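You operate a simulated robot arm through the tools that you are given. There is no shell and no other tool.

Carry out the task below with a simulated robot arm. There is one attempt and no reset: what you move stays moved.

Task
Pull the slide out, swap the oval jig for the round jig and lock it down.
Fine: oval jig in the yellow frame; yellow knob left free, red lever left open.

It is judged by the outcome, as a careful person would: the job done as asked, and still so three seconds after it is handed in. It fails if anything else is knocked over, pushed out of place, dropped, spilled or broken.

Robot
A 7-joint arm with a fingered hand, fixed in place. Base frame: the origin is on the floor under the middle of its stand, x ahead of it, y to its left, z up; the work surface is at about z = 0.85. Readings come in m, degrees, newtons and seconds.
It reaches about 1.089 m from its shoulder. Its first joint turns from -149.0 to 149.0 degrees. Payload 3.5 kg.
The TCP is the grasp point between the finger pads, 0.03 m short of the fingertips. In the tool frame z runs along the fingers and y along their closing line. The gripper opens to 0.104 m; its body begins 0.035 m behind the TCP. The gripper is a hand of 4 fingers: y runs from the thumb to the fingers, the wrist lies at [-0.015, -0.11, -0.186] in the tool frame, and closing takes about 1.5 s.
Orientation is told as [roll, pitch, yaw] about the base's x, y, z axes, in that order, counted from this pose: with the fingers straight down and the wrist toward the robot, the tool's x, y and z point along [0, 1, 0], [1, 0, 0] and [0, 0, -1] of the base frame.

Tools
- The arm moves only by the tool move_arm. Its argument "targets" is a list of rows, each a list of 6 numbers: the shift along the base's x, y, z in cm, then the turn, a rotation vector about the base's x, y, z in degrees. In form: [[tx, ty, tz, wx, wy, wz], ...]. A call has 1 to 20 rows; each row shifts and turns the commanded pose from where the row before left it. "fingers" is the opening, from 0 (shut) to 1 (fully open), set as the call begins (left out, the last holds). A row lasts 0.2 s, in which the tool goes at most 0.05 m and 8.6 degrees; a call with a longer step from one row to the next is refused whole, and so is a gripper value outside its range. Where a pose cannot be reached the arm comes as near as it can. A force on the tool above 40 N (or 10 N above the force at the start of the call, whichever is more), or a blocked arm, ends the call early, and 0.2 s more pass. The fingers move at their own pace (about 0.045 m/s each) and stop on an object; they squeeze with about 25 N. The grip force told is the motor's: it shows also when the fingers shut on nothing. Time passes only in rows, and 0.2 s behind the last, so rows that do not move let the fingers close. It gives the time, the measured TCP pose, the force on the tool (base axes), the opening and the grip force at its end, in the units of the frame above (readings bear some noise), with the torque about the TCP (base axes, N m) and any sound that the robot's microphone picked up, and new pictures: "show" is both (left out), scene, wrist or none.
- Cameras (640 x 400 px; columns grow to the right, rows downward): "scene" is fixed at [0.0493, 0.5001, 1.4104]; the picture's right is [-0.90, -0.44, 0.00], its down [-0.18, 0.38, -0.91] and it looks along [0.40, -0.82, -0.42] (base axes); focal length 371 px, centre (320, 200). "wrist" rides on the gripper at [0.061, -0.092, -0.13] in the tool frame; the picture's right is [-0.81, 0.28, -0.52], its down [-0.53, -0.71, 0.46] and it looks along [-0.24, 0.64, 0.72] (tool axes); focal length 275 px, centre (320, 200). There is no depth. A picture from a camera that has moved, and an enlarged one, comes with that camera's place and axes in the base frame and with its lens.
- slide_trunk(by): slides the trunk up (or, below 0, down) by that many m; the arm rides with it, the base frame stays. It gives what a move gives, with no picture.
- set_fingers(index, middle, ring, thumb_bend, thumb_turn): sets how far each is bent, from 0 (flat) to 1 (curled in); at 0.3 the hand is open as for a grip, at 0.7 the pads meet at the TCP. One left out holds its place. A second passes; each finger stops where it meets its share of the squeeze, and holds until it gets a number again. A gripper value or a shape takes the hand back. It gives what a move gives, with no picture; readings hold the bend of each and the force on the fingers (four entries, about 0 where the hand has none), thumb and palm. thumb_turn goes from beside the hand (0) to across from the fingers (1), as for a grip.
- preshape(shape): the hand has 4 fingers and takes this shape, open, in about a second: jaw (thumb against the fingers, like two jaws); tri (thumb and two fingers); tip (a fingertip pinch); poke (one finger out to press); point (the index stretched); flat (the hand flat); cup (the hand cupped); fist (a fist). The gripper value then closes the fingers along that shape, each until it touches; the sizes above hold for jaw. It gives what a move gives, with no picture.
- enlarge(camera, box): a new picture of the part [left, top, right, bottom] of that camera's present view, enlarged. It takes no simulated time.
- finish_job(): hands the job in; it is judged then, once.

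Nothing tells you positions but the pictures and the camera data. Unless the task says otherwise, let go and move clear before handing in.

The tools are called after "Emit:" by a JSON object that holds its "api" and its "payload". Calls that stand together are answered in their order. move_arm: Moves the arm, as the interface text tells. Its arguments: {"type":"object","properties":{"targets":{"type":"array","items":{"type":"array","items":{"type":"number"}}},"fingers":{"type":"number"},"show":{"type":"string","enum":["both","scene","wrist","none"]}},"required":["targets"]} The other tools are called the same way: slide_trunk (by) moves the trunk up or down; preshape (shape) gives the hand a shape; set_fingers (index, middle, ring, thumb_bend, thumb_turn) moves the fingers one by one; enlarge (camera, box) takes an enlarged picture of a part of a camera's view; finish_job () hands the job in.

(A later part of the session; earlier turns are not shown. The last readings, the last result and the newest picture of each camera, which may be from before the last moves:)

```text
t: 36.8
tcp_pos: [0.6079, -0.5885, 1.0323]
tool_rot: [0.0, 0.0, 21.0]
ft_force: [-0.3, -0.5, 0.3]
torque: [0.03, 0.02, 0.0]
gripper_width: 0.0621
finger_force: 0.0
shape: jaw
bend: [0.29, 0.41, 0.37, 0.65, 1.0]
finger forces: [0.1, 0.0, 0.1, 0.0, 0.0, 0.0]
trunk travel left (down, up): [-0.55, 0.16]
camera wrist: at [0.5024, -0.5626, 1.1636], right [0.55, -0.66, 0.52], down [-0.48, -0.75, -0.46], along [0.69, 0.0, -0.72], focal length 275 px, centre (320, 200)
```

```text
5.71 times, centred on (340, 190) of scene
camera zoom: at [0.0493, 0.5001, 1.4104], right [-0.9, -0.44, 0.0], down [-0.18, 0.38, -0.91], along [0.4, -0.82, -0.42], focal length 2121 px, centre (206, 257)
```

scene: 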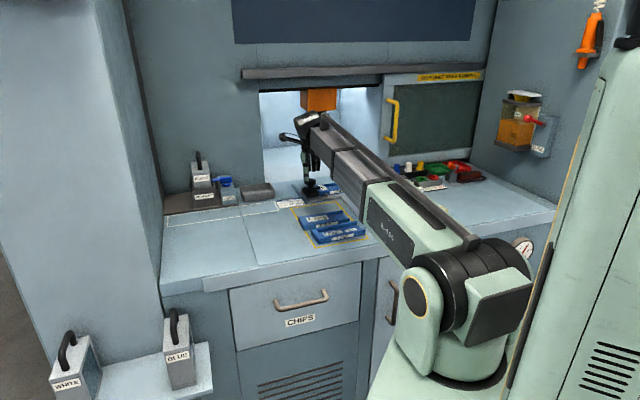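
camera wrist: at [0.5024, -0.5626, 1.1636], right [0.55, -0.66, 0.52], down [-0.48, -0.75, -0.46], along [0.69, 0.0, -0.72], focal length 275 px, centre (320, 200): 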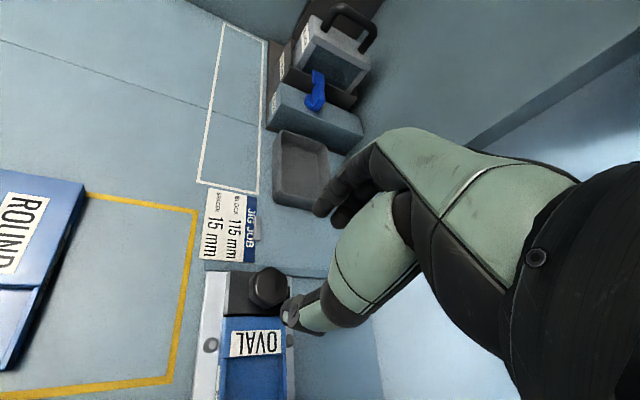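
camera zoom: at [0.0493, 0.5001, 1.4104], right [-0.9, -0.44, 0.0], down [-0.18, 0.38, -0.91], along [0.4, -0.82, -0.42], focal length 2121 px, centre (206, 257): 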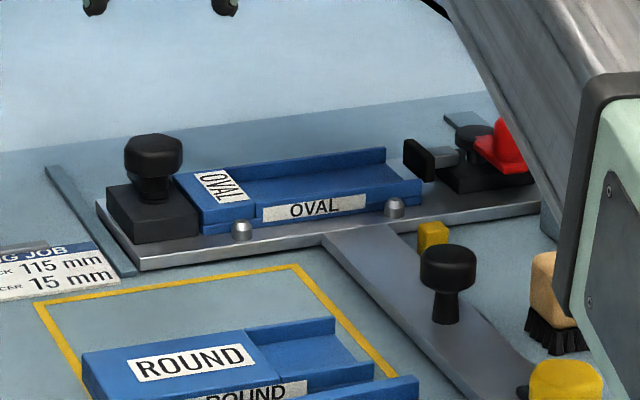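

The clamp is clear of the jig. I'll turn the hand back to face the bay and centre it over the oval jig at about (0.553,-0.652), open.

Emit:
{"api": "move_arm", "payload": {"targets": [[-0.6, -0.7, 0, 0, 0, -7.4], [-0.6, -0.7, 0, 0, 0, -7.4], [-0.6, -0.7, 0, 0, 0, -7.4], [-0.6, -0.7, 0, 0, 0, -7.4], [-0.6, -0.7, 0, 0, 0, -7.4], [-0.6, -0.7, 0, 0, 0, -7.4], [-0.6, -0.7, 0, 0, 0, -7.4], [-0.6, -0.7, 0, 0, 0, -7.4], [-0.6, -0.7, 0, 0, 0, -6.8], [0, 0, 0, 0, 0, 0]], "fingers": 1.0}}

Emit:
{"api": "enlarge", "payload": {"camera": "wrist", "box": [140, 200, 380, 380]}}

Emit:
{"api": "enlarge", "payload": {"camera": "scene", "box": [285, 135, 395, 215]}}

```text
t: 39.0
tcp_pos: [0.5558, -0.6508, 1.0327]
tool_rot: [0.0, 0.0, -45.1]
ft_force: [0.5, -0.5, -1.3]
torque: [0.01, 0.0, 0.04]
gripper_width: 0.1037
finger_force: 0.1
shape: jaw
bend: [0.3, 0.3, 0.3, 0.3, 0.98]
finger forces: [0.1, 0.0, 0.0, 0.1, 0.1, 0.0]
trunk travel left (down, up): [-0.55, 0.16]
camera wrist: at [0.5353, -0.542, 1.1639], right [-0.38, -0.77, 0.52], down [-0.88, 0.13, -0.46], along [0.28, -0.63, -0.72], focal length 275 px, centre (320, 200)
```

scene: 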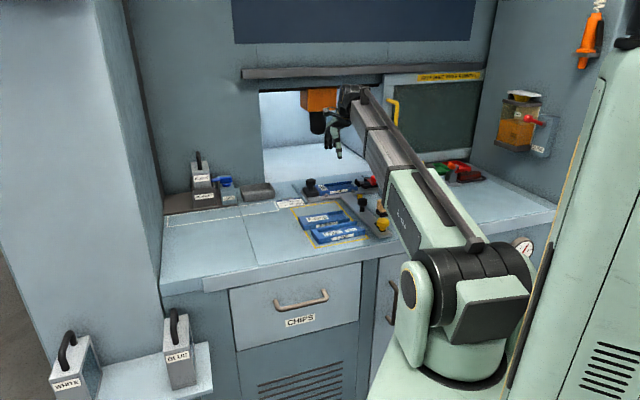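
wrist: 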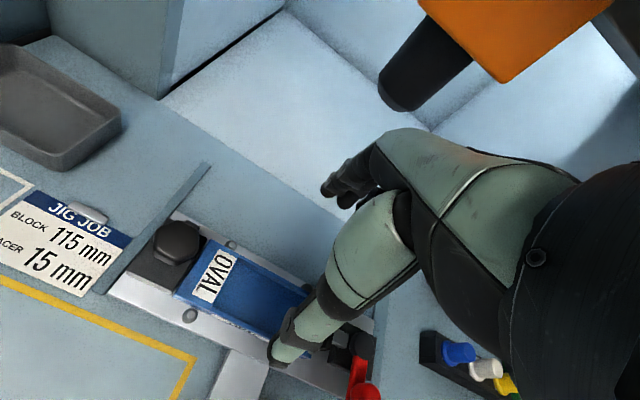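

```text
2.22 times, centred on (260, 290) of wrist
camera zoom: at [0.5353, -0.542, 1.1639], right [-0.38, -0.77, 0.52], down [-0.88, 0.13, -0.46], along [0.28, -0.63, -0.72], focal length 612 px, centre (453, 0)
```

zoom: 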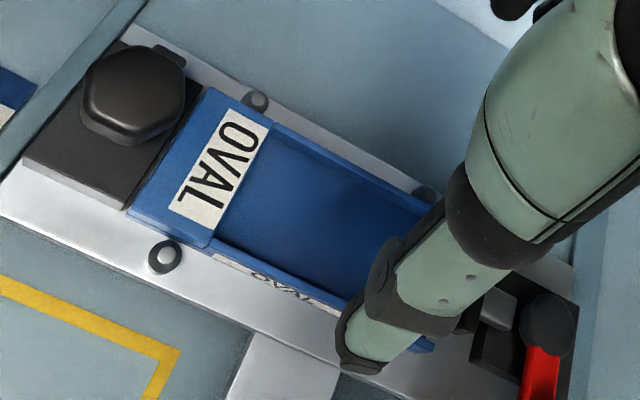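

```text
5.00 times, centred on (340, 175) of scene
camera zoom: at [0.0493, 0.5001, 1.4104], right [-0.9, -0.44, 0.0], down [-0.18, 0.38, -0.91], along [0.4, -0.82, -0.42], focal length 1856 px, centre (220, 325)
```

zoom: 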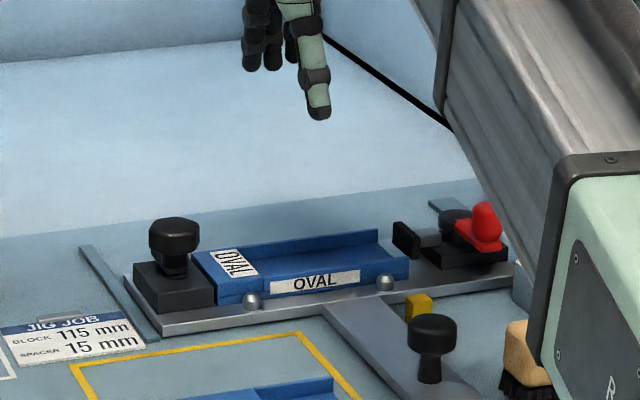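

The oval jig spans p≈0.822–0.882 and q≈0.003–0.146, sitting between four short pins. I'm centred over the gap between the pins, so I'll lower the open hand with thumb in front and fingers behind.

Emit:
{"api": "move_arm", "payload": {"targets": [[0, 0.1, -3, 0, 0, 0], [0, 0, -3, 0, 0, 0], [0, 0, -3, 0, 0, 0], [0, 0, -2.5, 0, 0, 0], [0, 0, 0, 0, 0, 0]]}}

Emit:
{"api": "enlarge", "payload": {"camera": "wrist", "box": [180, 180, 420, 360]}}

Emit:
{"api": "enlarge", "payload": {"camera": "scene", "box": [285, 135, 395, 215]}}

```text
t: 40.2
tcp_pos: [0.5548, -0.6501, 0.9183]
tool_rot: [0.0, 0.0, -45.0]
ft_force: [0.0, 0.6, 0.5]
torque: [0.02, -0.02, 0.04]
gripper_width: 0.1037
finger_force: 0.0
shape: jaw
bend: [0.3, 0.3, 0.3, 0.3, 0.98]
finger forces: [0.0, 0.0, 0.1, 0.0, 0.0, 0.0]
trunk travel left (down, up): [-0.55, 0.16]
camera wrist: at [0.5348, -0.5424, 1.0495], right [-0.38, -0.77, 0.52], down [-0.88, 0.13, -0.46], along [0.28, -0.63, -0.72], focal length 275 px, centre (320, 200)
```

scene: 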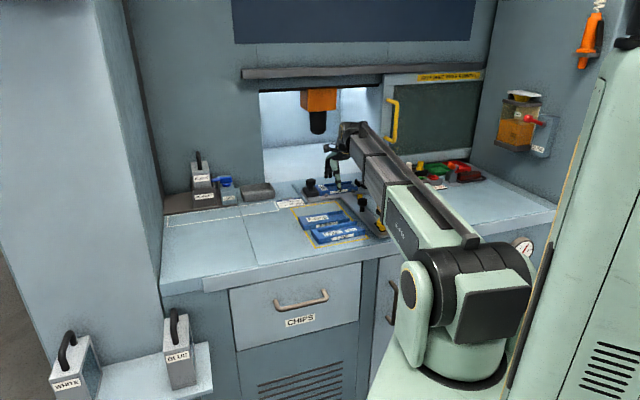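
wrist: 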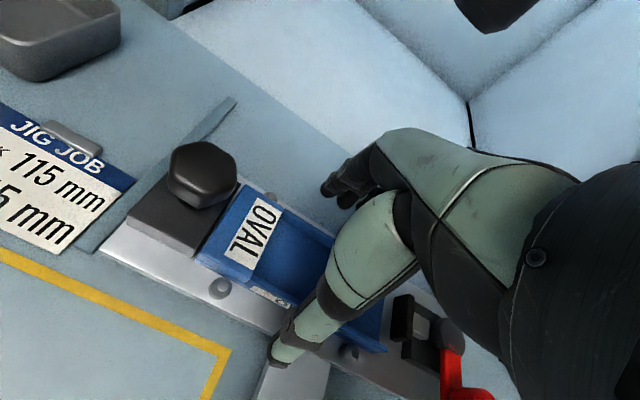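

```text
2.22 times, centred on (300, 270) of wrist
camera zoom: at [0.5348, -0.5424, 1.0495], right [-0.38, -0.77, 0.52], down [-0.88, 0.13, -0.46], along [0.28, -0.63, -0.72], focal length 612 px, centre (364, 44)
```

zoom: 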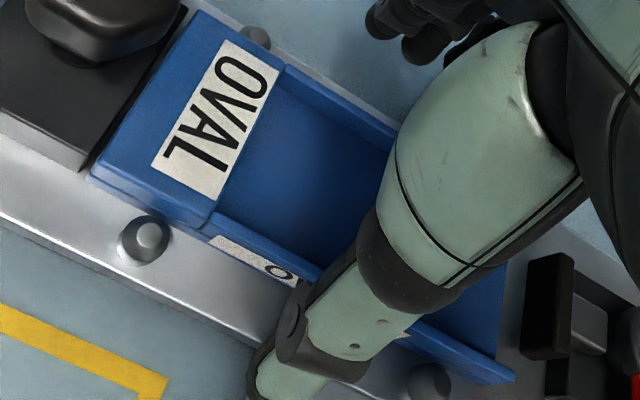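

```text
5.00 times, centred on (340, 175) of scene
camera zoom: at [0.0493, 0.5001, 1.4104], right [-0.9, -0.44, 0.0], down [-0.18, 0.38, -0.91], along [0.4, -0.82, -0.42], focal length 1856 px, centre (220, 325)
```

zoom: 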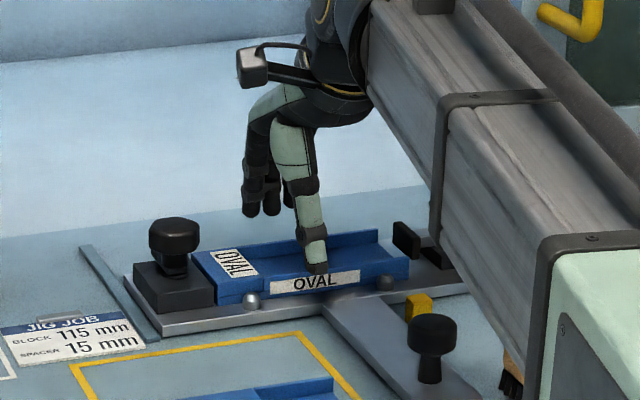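

Emit:
{"api": "move_arm", "payload": {"targets": [[0, 0, -1, 0, 0, 0], [0, 0, -1, 0, 0, 0], [0, 0, 0, 0, 0, 0]], "show": "none"}}

Emit:
{"api": "move_arm", "payload": {"targets": [[0, 0, 0, 0, 0, 0], [0, 0, 0, 0, 0, 0], [0, 0, 0, 0, 0, 0], [0, 0, 0, 0, 0, 0], [0, 0, 0, 0, 0, 0], [0, 0, 0, 0, 0, 0]], "fingers": 0.0}}

Emit:
{"api": "enlarge", "payload": {"camera": "wrist", "box": [180, 180, 420, 360]}}

Emit:
{"api": "enlarge", "payload": {"camera": "scene", "box": [285, 135, 395, 215]}}

```text
t: 41.0
tcp_pos: [0.554, -0.6515, 0.8975]
tool_rot: [-0.1, 0.0, -44.9]
ft_force: [0.4, 0.7, -0.4]
torque: [-0.02, -0.03, 0.02]
gripper_width: 0.1036
finger_force: 0.1
shape: jaw
bend: [0.3, 0.3, 0.3, 0.3, 0.98]
finger forces: [0.0, 0.1, 0.0, 0.1, 0.1, 0.0]
trunk travel left (down, up): [-0.55, 0.16]
```

```text
t: 42.4
tcp_pos: [0.5551, -0.6499, 0.8971]
tool_rot: [0.0, 0.0, -45.1]
ft_force: [0.8, -0.2, 0.4]
torque: [-0.01, -0.02, 0.13]
gripper_width: 0.0566
finger_force: 25.7
shape: jaw
bend: [0.74, 0.41, 0.38, 0.69, 1.0]
finger forces: [12.8, 7.1, 3.2, 0.1, 22.4, 0.0]
trunk travel left (down, up): [-0.55, 0.16]
camera wrist: at [0.534, -0.5417, 1.0287], right [-0.38, -0.77, 0.52], down [-0.88, 0.13, -0.46], along [0.28, -0.63, -0.72], focal length 275 px, centre (320, 200)
```

scene: 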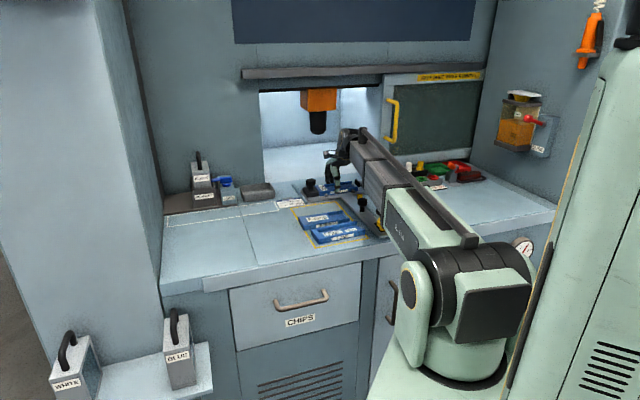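
wrist: 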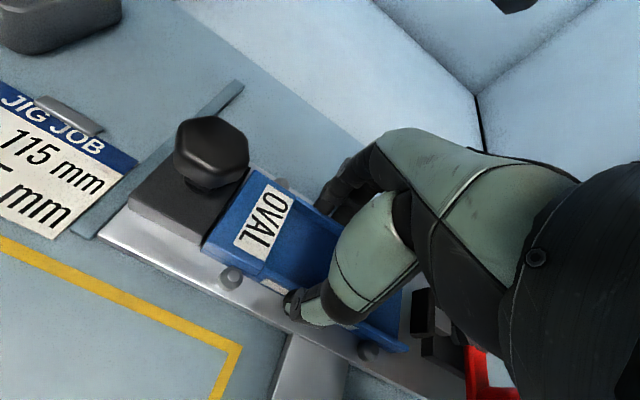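

```text
2.22 times, centred on (300, 270) of wrist
camera zoom: at [0.534, -0.5417, 1.0287], right [-0.38, -0.77, 0.52], down [-0.88, 0.13, -0.46], along [0.28, -0.63, -0.72], focal length 612 px, centre (364, 44)
```

zoom: 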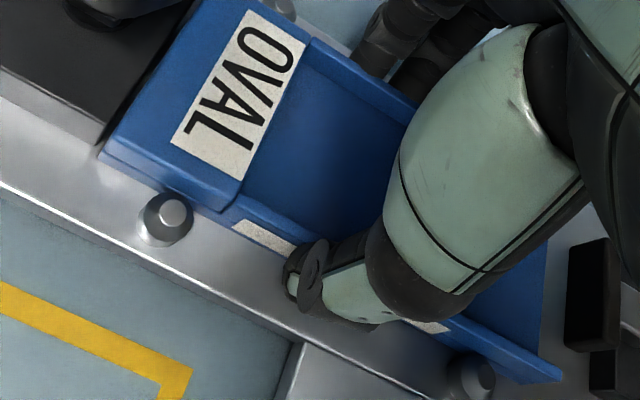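

```text
5.00 times, centred on (340, 175) of scene
camera zoom: at [0.0493, 0.5001, 1.4104], right [-0.9, -0.44, 0.0], down [-0.18, 0.38, -0.91], along [0.4, -0.82, -0.42], focal length 1856 px, centre (220, 325)
```

zoom: 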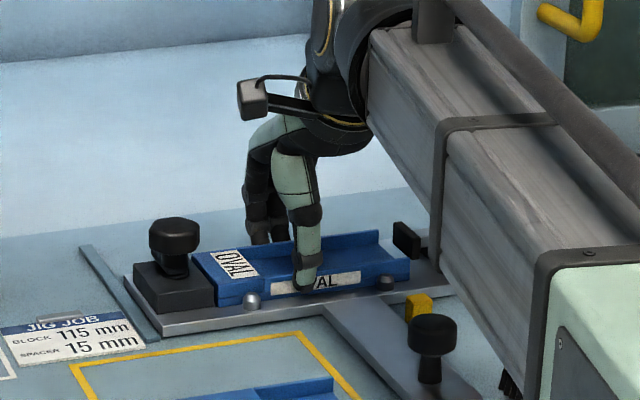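

The jig is gripped by three fingers and the thumb with balanced forces. I note the nest grip pose as (0.5551,-0.6499,0.8971) and will lift it straight up off the pins.

Emit:
{"api": "move_arm", "payload": {"targets": [[0, 0, 0.5, 0, 0, 0], [0, 0, 0.8, 0, 0, 0], [0, 0, 1, 0, 0, 0], [0, 0, 2, 0, 0, 0], [0, 0, 2, 0, 0, 0], [0, 0, 0, 0, 0, 0]]}}

Emit:
{"api": "enlarge", "payload": {"camera": "wrist", "box": [180, 180, 420, 360]}}

Emit:
{"api": "enlarge", "payload": {"camera": "scene", "box": [285, 135, 395, 215]}}

```text
t: 43.8
tcp_pos: [0.5552, -0.651, 0.9604]
tool_rot: [0.0, 0.0, -45.0]
ft_force: [0.2, -0.9, -2.2]
torque: [0.01, -0.04, -0.01]
gripper_width: 0.056
finger_force: 25.0
shape: jaw
bend: [0.74, 0.41, 0.38, 0.69, 1.0]
finger forces: [12.9, 6.8, 3.1, 0.0, 22.9, 0.1]
trunk travel left (down, up): [-0.55, 0.16]
camera wrist: at [0.5346, -0.5417, 1.0914], right [-0.38, -0.77, 0.52], down [-0.88, 0.13, -0.46], along [0.28, -0.63, -0.72], focal length 275 px, centre (320, 200)
```

scene: 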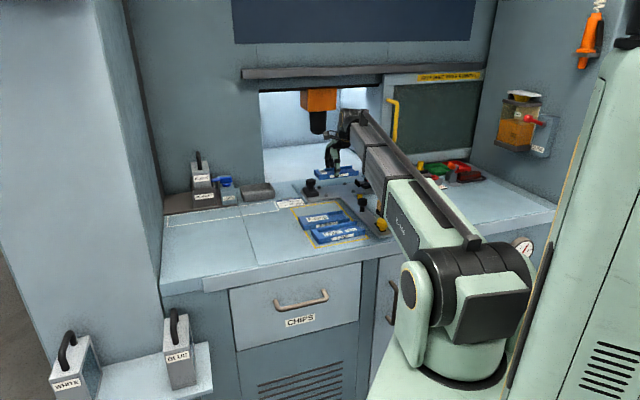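
wrist: 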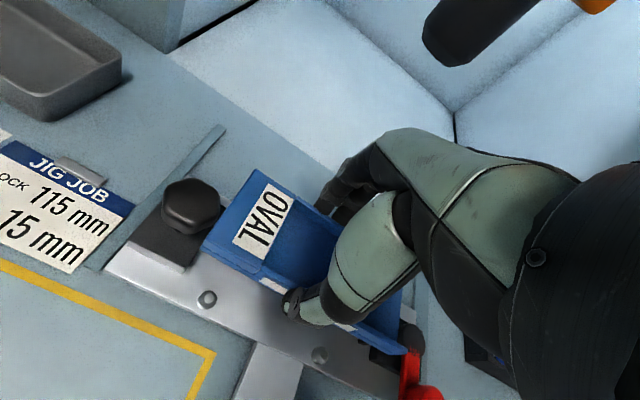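

```text
2.22 times, centred on (300, 270) of wrist
camera zoom: at [0.5346, -0.5417, 1.0914], right [-0.38, -0.77, 0.52], down [-0.88, 0.13, -0.46], along [0.28, -0.63, -0.72], focal length 612 px, centre (364, 44)
```

zoom: 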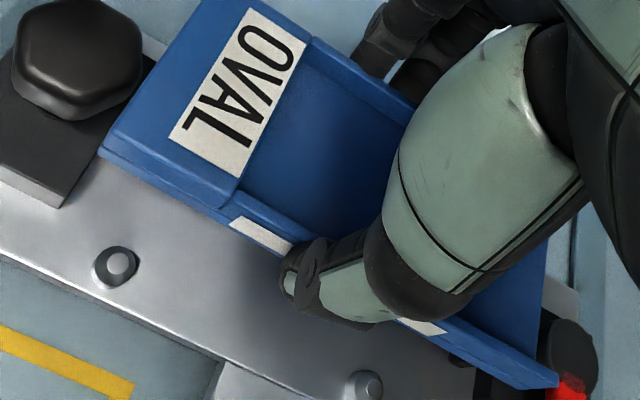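

```text
5.00 times, centred on (340, 175) of scene
camera zoom: at [0.0493, 0.5001, 1.4104], right [-0.9, -0.44, 0.0], down [-0.18, 0.38, -0.91], along [0.4, -0.82, -0.42], focal length 1856 px, centre (220, 325)
```

zoom: 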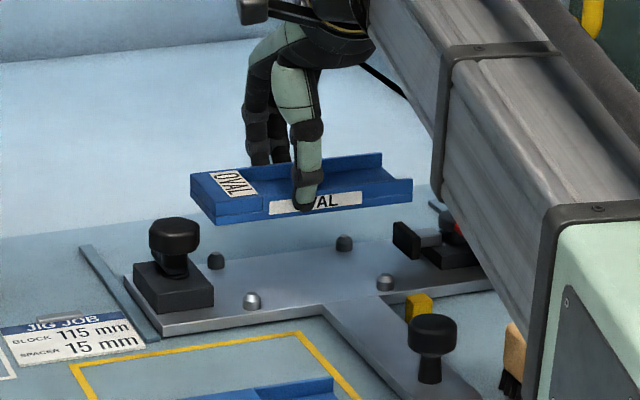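

The oval jig is held level and clear of the pins. I'll raise it above the clamp knob and carry it to the free back strip of the yellow frame, behind the ROUND jig.

Emit:
{"api": "move_arm", "payload": {"targets": [[0, 0, 2, 0, 0, 0], [0, 0, 2, 0, 0, 0], [0, 2.5, 0, 0, 0, 0], [0, 3.2, 0, 0, 0, 0], [0, 3.3, 0, 0, 0, 0], [0, 3.3, 0, 0, 0, 0], [0, 3.2, 0, 0, 0, 0], [0, 0, 0, 0, 0, 0]]}}

Emit:
{"api": "enlarge", "payload": {"camera": "wrist", "box": [80, 180, 420, 400]}}

Emit:
{"api": "enlarge", "payload": {"camera": "scene", "box": [275, 155, 385, 255]}}

```text
t: 45.6
tcp_pos: [0.5546, -0.4936, 1.0011]
tool_rot: [0.0, 0.0, -44.9]
ft_force: [-0.2, 0.0, -2.2]
torque: [0.02, -0.01, 0.01]
gripper_width: 0.0561
finger_force: 24.8
shape: jaw
bend: [0.74, 0.42, 0.39, 0.69, 1.0]
finger forces: [12.9, 6.8, 3.1, 0.1, 23.0, 0.0]
trunk travel left (down, up): [-0.55, 0.16]
camera wrist: at [0.5352, -0.3853, 1.1318], right [-0.38, -0.77, 0.52], down [-0.88, 0.13, -0.45], along [0.28, -0.63, -0.72], focal length 275 px, centre (320, 200)
```

scene: 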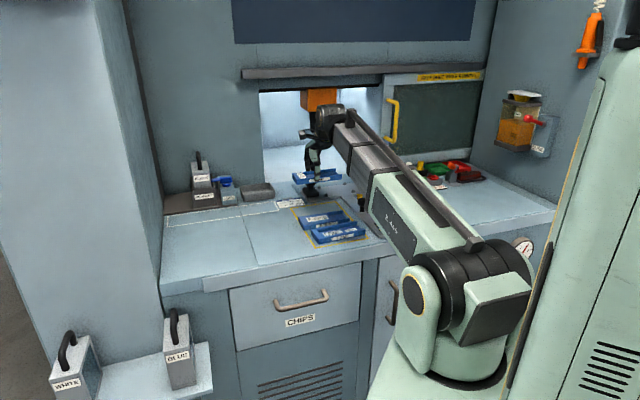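
wrist: 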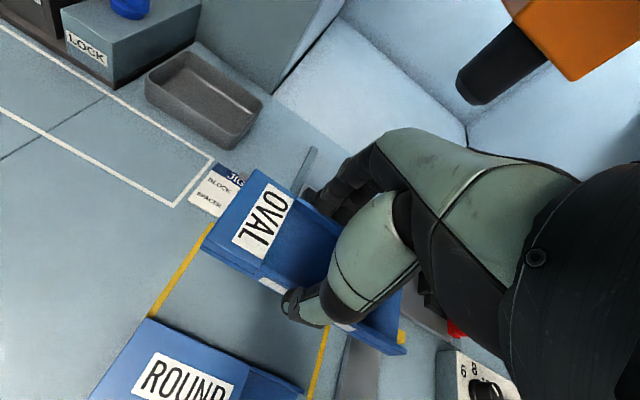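

```text
1.82 times, centred on (250, 290) of wrist
camera zoom: at [0.5352, -0.3853, 1.1318], right [-0.38, -0.77, 0.52], down [-0.88, 0.13, -0.45], along [0.28, -0.63, -0.72], focal length 500 px, centre (447, 36)
```

zoom: 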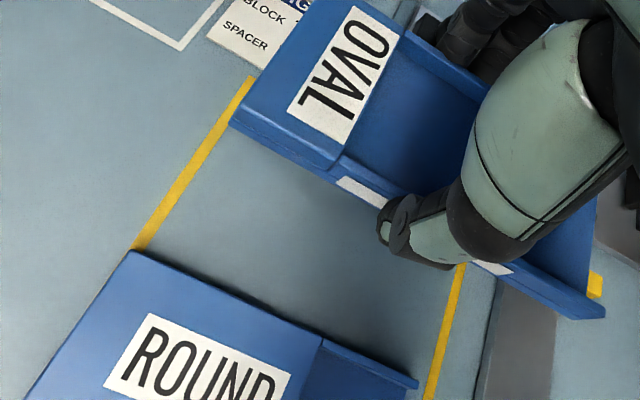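

```text
4.00 times, centred on (330, 205) of scene
camera zoom: at [0.0493, 0.5001, 1.4104], right [-0.9, -0.44, 0.0], down [-0.18, 0.38, -0.91], along [0.4, -0.82, -0.42], focal length 1484 px, centre (280, 180)
```

zoom: 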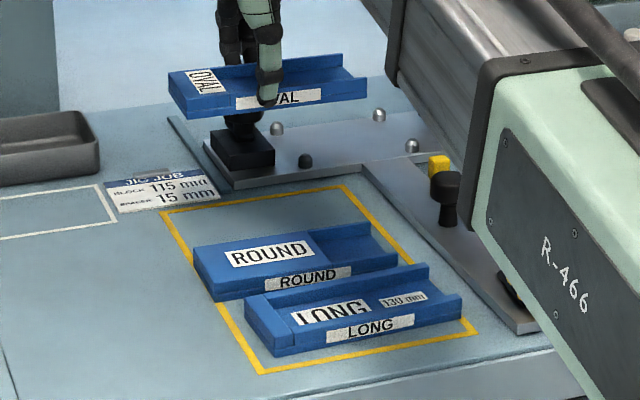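

Emit:
{"api": "move_arm", "payload": {"targets": [[-0.3, -0.35, -3, 0, 0, 0], [0, 0, -3, 0, 0, 0], [0, 0, -2.5, 0, 0, 0], [0, 0, -1, 0, 0, 0], [0, 0, 0, 0, 0, 0]]}}

Emit:
{"api": "enlarge", "payload": {"camera": "wrist", "box": [80, 180, 420, 400]}}

Emit:
{"api": "enlarge", "payload": {"camera": "scene", "box": [275, 165, 385, 245]}}

```text
t: 46.8
tcp_pos: [0.5536, -0.4992, 0.9063]
tool_rot: [0.0, 0.0, -45.0]
ft_force: [0.0, -0.3, -2.9]
torque: [0.02, 0.0, -0.01]
gripper_width: 0.0559
finger_force: 24.8
shape: jaw
bend: [0.74, 0.42, 0.39, 0.69, 1.0]
finger forces: [12.9, 6.8, 3.1, 0.0, 22.8, 0.0]
trunk travel left (down, up): [-0.55, 0.16]
camera wrist: at [0.5316, -0.3897, 1.037], right [-0.38, -0.77, 0.52], down [-0.88, 0.13, -0.46], along [0.28, -0.63, -0.72], focal length 275 px, centre (320, 200)
```

scene: 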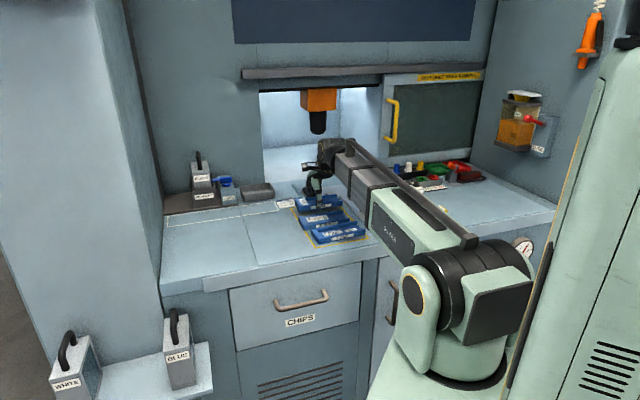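
wrist: 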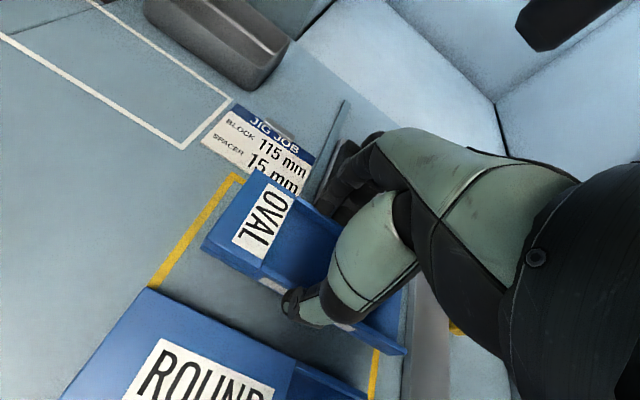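

```text
1.82 times, centred on (250, 290) of wrist
camera zoom: at [0.5316, -0.3897, 1.037], right [-0.38, -0.77, 0.52], down [-0.88, 0.13, -0.46], along [0.28, -0.63, -0.72], focal length 500 px, centre (447, 36)
```

zoom: 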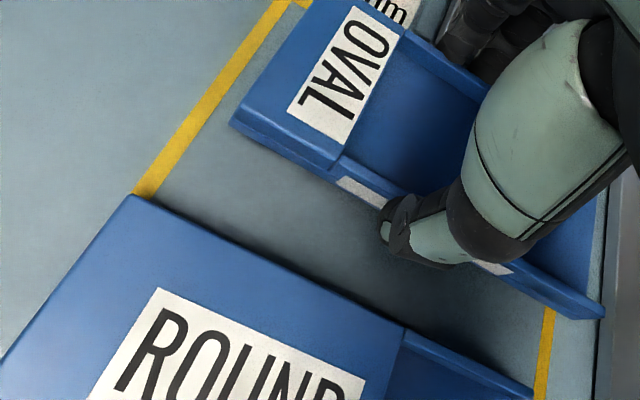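

```text
5.00 times, centred on (330, 205) of scene
camera zoom: at [0.0493, 0.5001, 1.4104], right [-0.9, -0.44, 0.0], down [-0.18, 0.38, -0.91], along [0.4, -0.82, -0.42], focal length 1856 px, centre (270, 175)
```

zoom: 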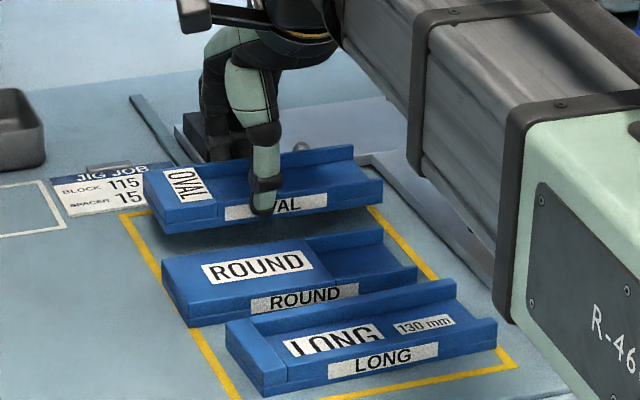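

Emit:
{"api": "move_arm", "payload": {"targets": [[-0.2, 0.2, -0.7, 0, 0, 0], [0, 0, -0.5, 0, 0, 0], [0, 0, -0.3, 0, 0, 0], [0, 0, 0, 0, 0, 0]], "show": "none"}}

Emit:
{"api": "enlarge", "payload": {"camera": "wrist", "box": [80, 180, 420, 400]}}

Emit:
{"api": "enlarge", "payload": {"camera": "scene", "box": [275, 165, 385, 245]}}

```text
t: 47.8
tcp_pos: [0.5497, -0.4964, 0.8926]
tool_rot: [0.0, 0.0, -44.9]
ft_force: [-0.8, -0.1, -2.6]
torque: [0.01, -0.01, 0.02]
gripper_width: 0.0562
finger_force: 25.1
shape: jaw
bend: [0.74, 0.42, 0.39, 0.69, 1.0]
finger forces: [12.9, 6.8, 3.1, 0.0, 22.7, 0.0]
trunk travel left (down, up): [-0.55, 0.16]
```

```text
1.82 times, centred on (250, 290) of wrist
camera zoom: at [0.5296, -0.3878, 1.0225], right [-0.38, -0.77, 0.52], down [-0.88, 0.13, -0.46], along [0.28, -0.63, -0.72], focal length 500 px, centre (447, 36)
```

zoom: 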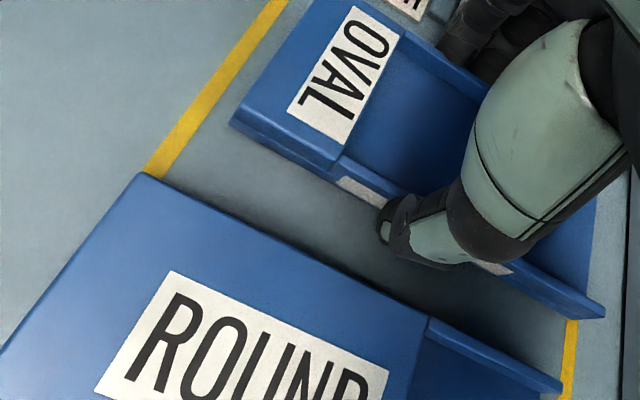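

```text
5.00 times, centred on (330, 205) of scene
camera zoom: at [0.0493, 0.5001, 1.4104], right [-0.9, -0.44, 0.0], down [-0.18, 0.38, -0.91], along [0.4, -0.82, -0.42], focal length 1856 px, centre (270, 175)
```

zoom: 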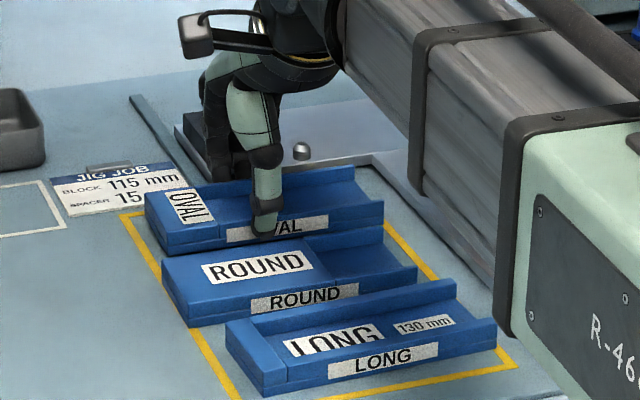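

Emit:
{"api": "move_arm", "payload": {"targets": [[0.2, -0.2, -0.2, 0, 0, 0], [0, 0, -0.2, 0, 0, 0], [0, 0, -0.2, 0, 0, 0], [0, 0, 0, 0, 0, 0]], "show": "none"}}

```text
t: 48.8
tcp_pos: [0.5514, -0.4984, 0.8859]
tool_rot: [0.0, 0.0, -45.0]
ft_force: [-0.4, -0.8, 4.0]
torque: [-0.05, -0.01, 0.01]
gripper_width: 0.0562
finger_force: 24.8
shape: jaw
bend: [0.74, 0.42, 0.39, 0.69, 1.0]
finger forces: [13.2, 7.2, 3.3, 0.1, 23.5, 0.0]
trunk travel left (down, up): [-0.55, 0.16]
```

The jig has touched down in the frame. I'll open slightly and lift straight away.

Emit:
{"api": "move_arm", "payload": {"targets": [[0, 0, 0, 0, 0, 0], [0, 0, 0, 0, 0, 0], [0, 0, 0, 0, 0, 0]], "fingers": 0.66, "show": "wrist"}}

Emit:
{"api": "enlarge", "payload": {"camera": "wrist", "box": [80, 180, 420, 400]}}

Emit:
{"api": "enlarge", "payload": {"camera": "scene", "box": [275, 165, 385, 245]}}

```text
t: 49.6
tcp_pos: [0.5512, -0.4974, 0.8856]
tool_rot: [0.1, -0.1, -45.0]
ft_force: [0.3, -0.1, -0.3]
torque: [-0.02, 0.0, 0.01]
gripper_width: 0.0683
finger_force: 0.0
shape: jaw
bend: [0.28, 0.39, 0.35, 0.61, 1.0]
finger forces: [0.0, 0.1, 0.1, 0.0, 0.0, 0.0]
trunk travel left (down, up): [-0.55, 0.16]
camera wrist: at [0.5321, -0.3894, 1.0165], right [-0.38, -0.77, 0.52], down [-0.88, 0.13, -0.46], along [0.28, -0.63, -0.72], focal length 275 px, centre (320, 200)
```

wrist: 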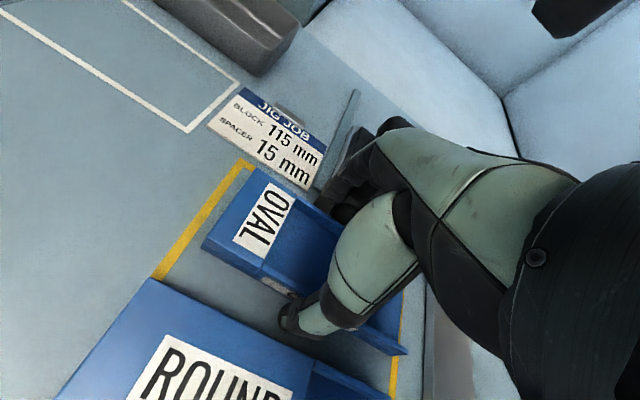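

```text
1.82 times, centred on (250, 290) of wrist
camera zoom: at [0.5321, -0.3894, 1.0165], right [-0.38, -0.77, 0.52], down [-0.88, 0.13, -0.46], along [0.28, -0.63, -0.72], focal length 500 px, centre (447, 36)
```

zoom: 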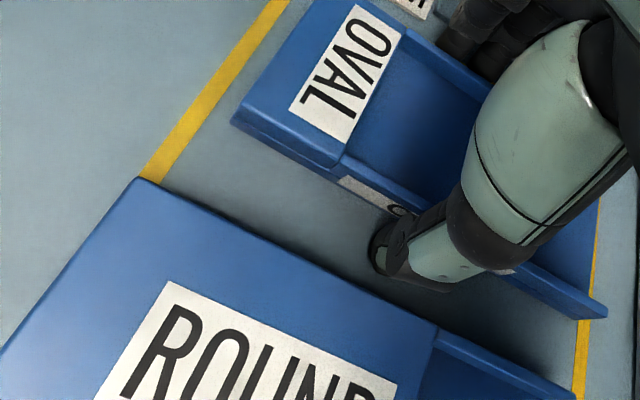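

```text
5.00 times, centred on (330, 205) of scene
camera zoom: at [0.0493, 0.5001, 1.4104], right [-0.9, -0.44, 0.0], down [-0.18, 0.38, -0.91], along [0.4, -0.82, -0.42], focal length 1856 px, centre (270, 175)
```

zoom: 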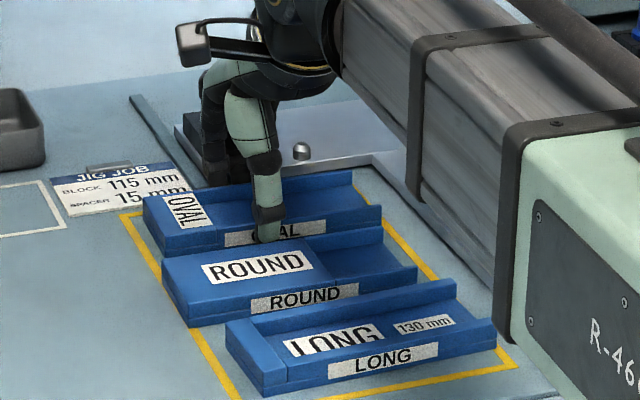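

Emit:
{"api": "move_arm", "payload": {"targets": [[0, 0, 1, 0, 0, 0], [0, 0, 2, 0, 0, 0], [0, 0, 3, 0, 0, 0], [0, 0, 3, 0, 0, 0], [0, 0, 0, 0, 0, 0]]}}

Emit:
{"api": "enlarge", "payload": {"camera": "wrist", "box": [80, 180, 420, 400]}}

Emit:
{"api": "enlarge", "payload": {"camera": "scene", "box": [275, 165, 385, 245]}}

```text
t: 50.8
tcp_pos: [0.5521, -0.4993, 0.976]
tool_rot: [-0.1, 0.0, -45.0]
ft_force: [0.3, 0.3, 0.1]
torque: [0.0, 0.0, 0.0]
gripper_width: 0.0682
finger_force: 0.0
shape: jaw
bend: [0.28, 0.39, 0.35, 0.61, 1.0]
finger forces: [0.0, 0.1, 0.0, 0.0, 0.0, 0.1]
trunk travel left (down, up): [-0.55, 0.16]
camera wrist: at [0.5313, -0.3913, 1.1077], right [-0.38, -0.77, 0.52], down [-0.88, 0.13, -0.46], along [0.28, -0.63, -0.72], focal length 275 px, centre (320, 200)
```

scene: 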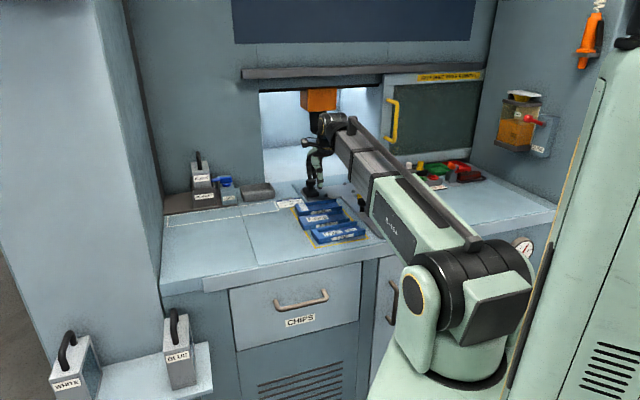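
wrist: 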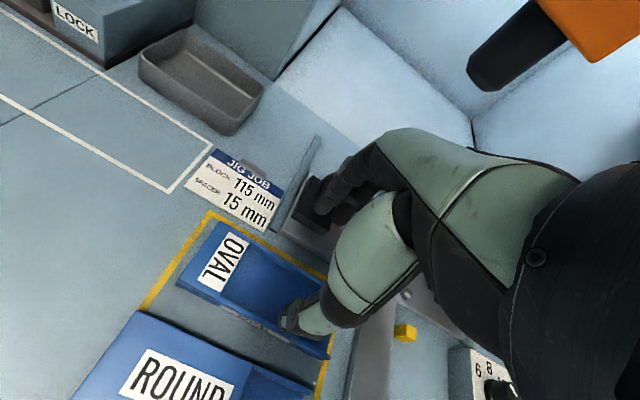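

```text
1.82 times, centred on (250, 290) of wrist
camera zoom: at [0.5313, -0.3913, 1.1077], right [-0.38, -0.77, 0.52], down [-0.88, 0.13, -0.46], along [0.28, -0.63, -0.72], focal length 500 px, centre (447, 36)
```

zoom: 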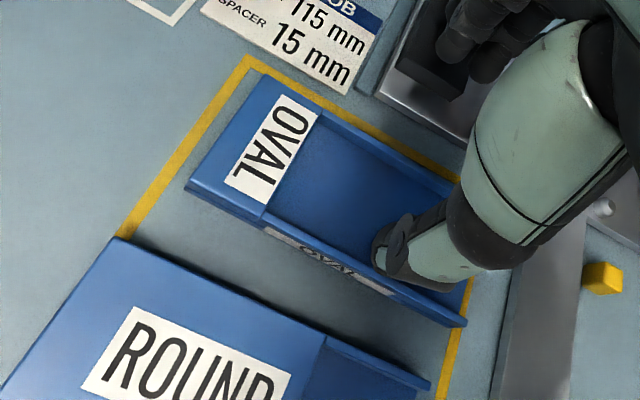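

```text
5.00 times, centred on (330, 205) of scene
camera zoom: at [0.0493, 0.5001, 1.4104], right [-0.9, -0.44, 0.0], down [-0.18, 0.38, -0.91], along [0.4, -0.82, -0.42], focal length 1856 px, centre (270, 175)
```

zoom: 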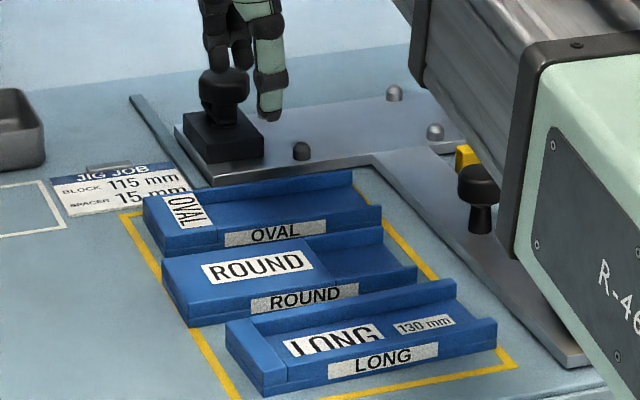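

OVAL is set down inside the yellow frame. I'll move over the ROUND jig with the hand only partly open, because the gaps to LONG and OVAL are narrow.

Emit:
{"api": "move_arm", "payload": {"targets": [[-1.2, 1.5, 0.5, 0, 0, 0], [-1.5, 1.9, 0, 0, 0, 0], [-1.5, 1.9, 0, 0, 0, 0], [-1.5, 1.8, 0, 0, 0, 0], [0, 0, 0, 0, 0, 0]]}}

Emit:
{"api": "enlarge", "payload": {"camera": "wrist", "box": [80, 180, 420, 400]}}

Emit:
{"api": "enlarge", "payload": {"camera": "scene", "box": [275, 165, 385, 245]}}

```text
t: 52.0
tcp_pos: [0.4944, -0.4267, 0.9809]
tool_rot: [0.1, 0.0, -45.0]
ft_force: [0.0, -0.5, -0.3]
torque: [-0.02, -0.05, -0.03]
gripper_width: 0.0684
finger_force: 0.0
shape: jaw
bend: [0.28, 0.39, 0.35, 0.61, 1.0]
finger forces: [0.1, 0.0, 0.0, 0.0, 0.1, 0.0]
trunk travel left (down, up): [-0.55, 0.16]
camera wrist: at [0.4746, -0.3186, 1.111], right [-0.38, -0.77, 0.52], down [-0.88, 0.13, -0.46], along [0.28, -0.63, -0.72], focal length 275 px, centre (320, 200)
```

scene: 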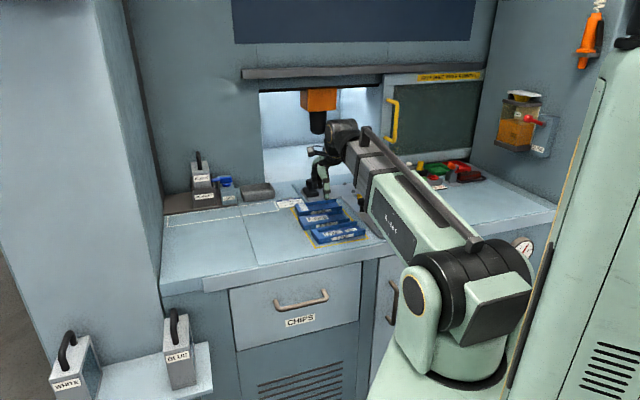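
wrist: 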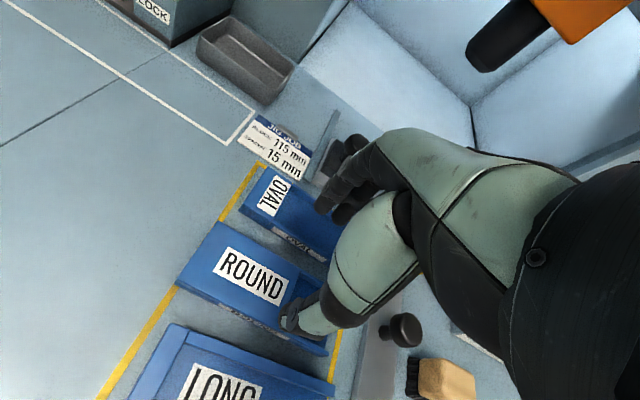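

```text
1.82 times, centred on (250, 290) of wrist
camera zoom: at [0.4746, -0.3186, 1.111], right [-0.38, -0.77, 0.52], down [-0.88, 0.13, -0.46], along [0.28, -0.63, -0.72], focal length 500 px, centre (447, 36)
```

zoom: 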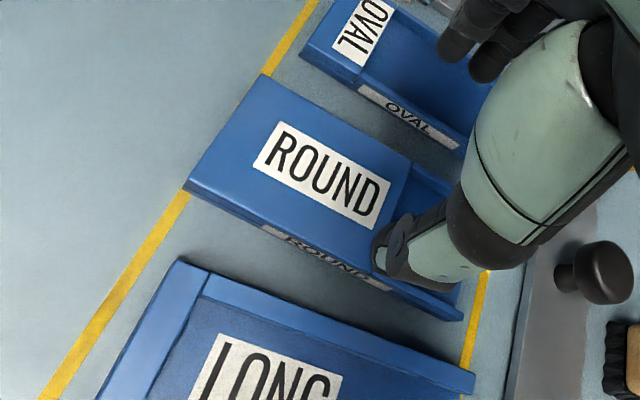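

```text
5.00 times, centred on (330, 205) of scene
camera zoom: at [0.0493, 0.5001, 1.4104], right [-0.9, -0.44, 0.0], down [-0.18, 0.38, -0.91], along [0.4, -0.82, -0.42], focal length 1856 px, centre (270, 175)
```

zoom: 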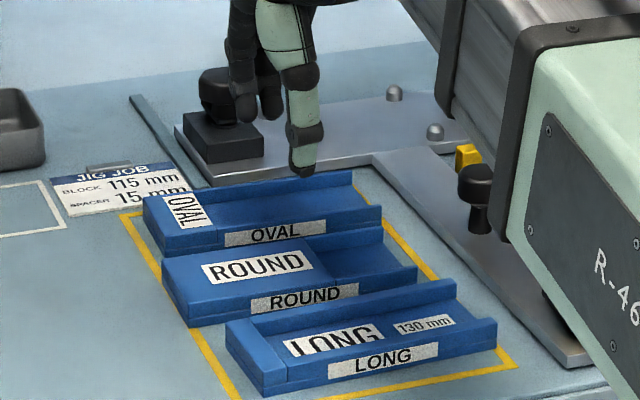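

Emit:
{"api": "move_arm", "payload": {"targets": [[-0.07, 0.07, -2, 0, 0, 0], [0, 0, -2, 0, 0, 0], [0, 0, -1.4, 0, 0, 0], [0, 0, 0, 0, 0, 0]], "fingers": 0.63}}

Emit:
{"api": "enlarge", "payload": {"camera": "wrist", "box": [180, 200, 420, 360]}}

Emit:
{"api": "enlarge", "payload": {"camera": "scene", "box": [295, 185, 365, 235]}}

```text
t: 53.0
tcp_pos: [0.4942, -0.4266, 0.9271]
tool_rot: [0.0, 0.0, -45.0]
ft_force: [0.2, 0.1, -0.5]
torque: [0.0, 0.01, -0.03]
gripper_width: 0.0659
finger_force: 0.0
shape: jaw
bend: [0.28, 0.39, 0.36, 0.63, 1.0]
finger forces: [0.0, 0.0, 0.1, 0.0, 0.0, 0.0]
trunk travel left (down, up): [-0.55, 0.16]
camera wrist: at [0.4744, -0.3184, 1.0577], right [-0.38, -0.77, 0.52], down [-0.88, 0.13, -0.46], along [0.28, -0.63, -0.72], focal length 275 px, centre (320, 200)
```

scene: 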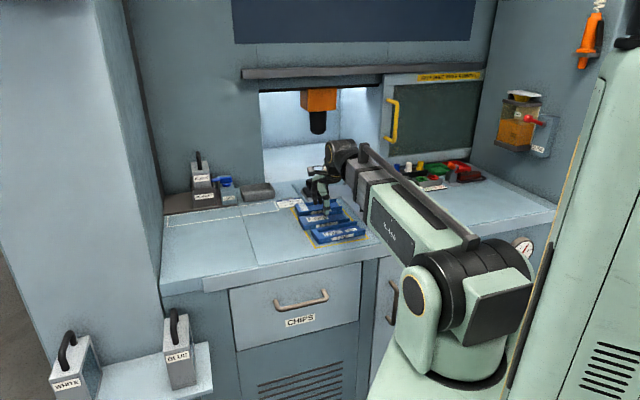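
wrist: 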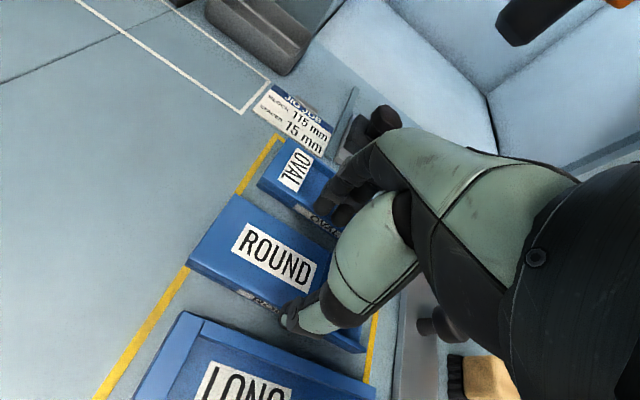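

```text
2.50 times, centred on (300, 280) of wrist
camera zoom: at [0.4744, -0.3184, 1.0577], right [-0.38, -0.77, 0.52], down [-0.88, 0.13, -0.46], along [0.28, -0.63, -0.72], focal length 688 px, centre (370, 0)
```

zoom: 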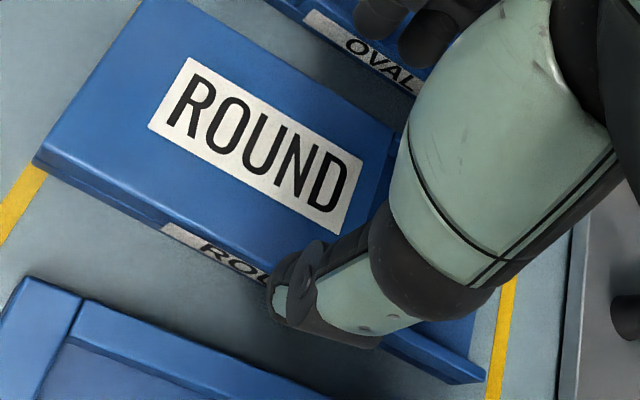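

```text
8.00 times, centred on (330, 210) of scene
camera zoom: at [0.0493, 0.5001, 1.4104], right [-0.9, -0.44, 0.0], down [-0.18, 0.38, -0.91], along [0.4, -0.82, -0.42], focal length 2969 px, centre (240, 120)
```

zoom: 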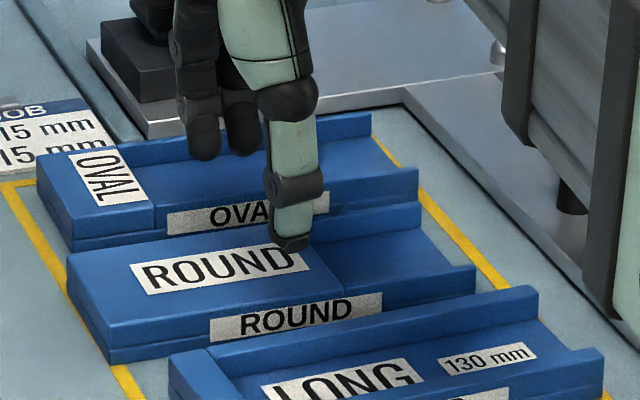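

Emit:
{"api": "move_arm", "payload": {"targets": [[-0.18, 0.18, 0, 0, 0, 0], [0, 0, -1, 0, 0, 0], [0, 0, -0.8, 0, 0, 0], [0, 0, 0, 0, 0, 0]]}}

Emit:
{"api": "enlarge", "payload": {"camera": "wrist", "box": [180, 200, 420, 360]}}

Emit:
{"api": "enlarge", "payload": {"camera": "scene", "box": [295, 185, 365, 235]}}

```text
t: 54.0
tcp_pos: [0.4922, -0.4238, 0.9098]
tool_rot: [0.1, 0.1, -45.0]
ft_force: [0.2, 0.3, 0.5]
torque: [-0.02, 0.03, 0.03]
gripper_width: 0.0659
finger_force: 0.0
shape: jaw
bend: [0.28, 0.39, 0.36, 0.63, 1.0]
finger forces: [0.1, 0.0, 0.1, 0.1, 0.1, 0.0]
trunk travel left (down, up): [-0.55, 0.16]
camera wrist: at [0.4722, -0.3157, 1.0399], right [-0.38, -0.77, 0.52], down [-0.88, 0.13, -0.46], along [0.28, -0.63, -0.72], focal length 275 px, centre (320, 200)
```

scene: 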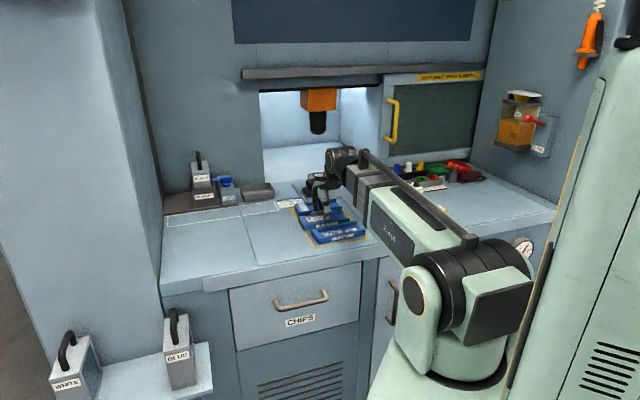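
wrist: 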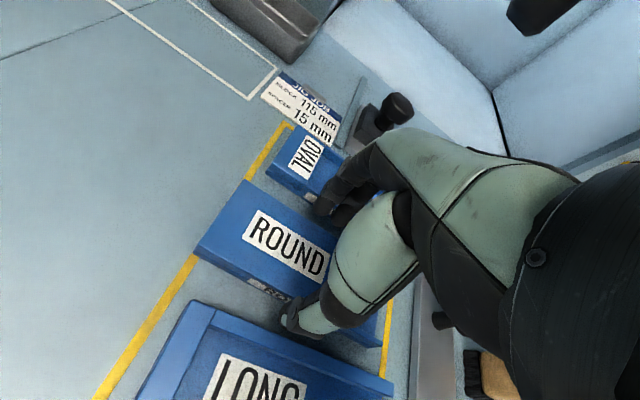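

```text
2.50 times, centred on (300, 280) of wrist
camera zoom: at [0.4722, -0.3157, 1.0399], right [-0.38, -0.77, 0.52], down [-0.88, 0.13, -0.46], along [0.28, -0.63, -0.72], focal length 688 px, centre (370, 0)
```

zoom: 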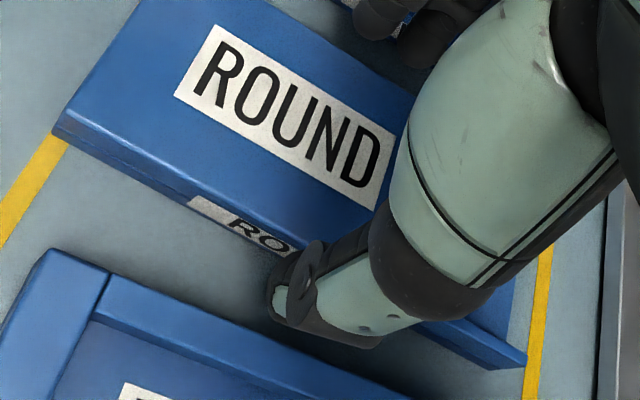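

```text
8.00 times, centred on (330, 210) of scene
camera zoom: at [0.0493, 0.5001, 1.4104], right [-0.9, -0.44, 0.0], down [-0.18, 0.38, -0.91], along [0.4, -0.82, -0.42], focal length 2969 px, centre (240, 120)
```

zoom: 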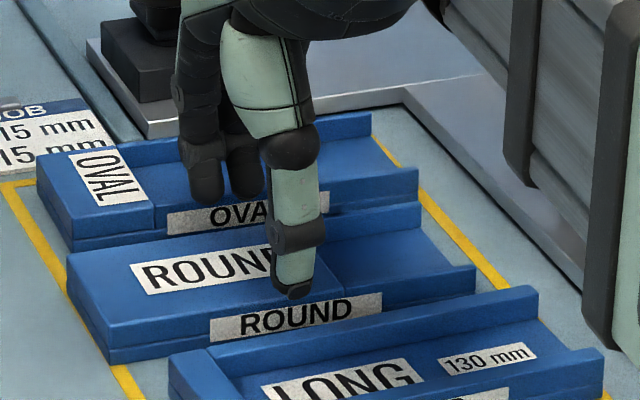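

Emit:
{"api": "move_arm", "payload": {"targets": [[0, 0, -0.7, 0, 0, 0], [0, 0, -0.7, 0, 0, 0], [0, 0, -0.6, 0, 0, 0], [0, 0, 0, 0, 0, 0]], "show": "none"}}

Emit:
{"api": "enlarge", "payload": {"camera": "wrist", "box": [180, 200, 420, 360]}}

Emit:
{"api": "enlarge", "payload": {"camera": "scene", "box": [295, 185, 365, 235]}}

```text
t: 55.0
tcp_pos: [0.4924, -0.4243, 0.8882]
tool_rot: [-0.1, 0.1, -44.9]
ft_force: [0.7, 0.1, -1.0]
torque: [0.05, 0.0, 0.0]
gripper_width: 0.0658
finger_force: 0.0
shape: jaw
bend: [0.28, 0.39, 0.36, 0.63, 1.0]
finger forces: [0.2, 0.1, 0.1, 0.1, 0.0, 0.1]
trunk travel left (down, up): [-0.55, 0.16]
```

```text
2.50 times, centred on (300, 280) of wrist
camera zoom: at [0.4722, -0.3157, 1.0198], right [-0.38, -0.77, 0.52], down [-0.88, 0.13, -0.45], along [0.28, -0.63, -0.73], focal length 688 px, centre (370, 0)
```

zoom: 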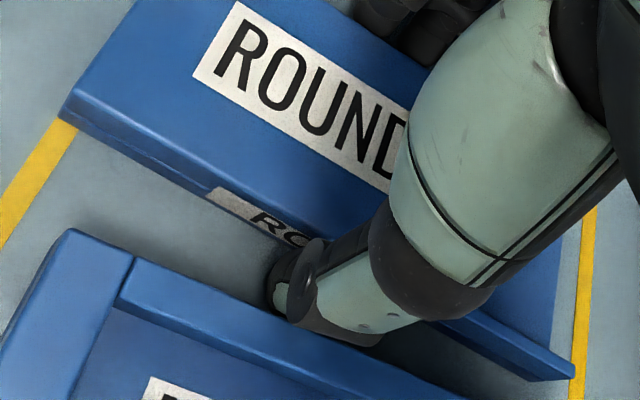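

```text
8.00 times, centred on (330, 210) of scene
camera zoom: at [0.0493, 0.5001, 1.4104], right [-0.9, -0.44, 0.0], down [-0.18, 0.38, -0.91], along [0.4, -0.82, -0.42], focal length 2969 px, centre (240, 120)
```

zoom: 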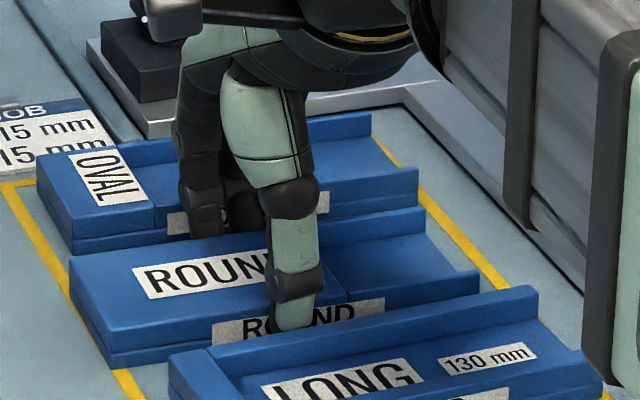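

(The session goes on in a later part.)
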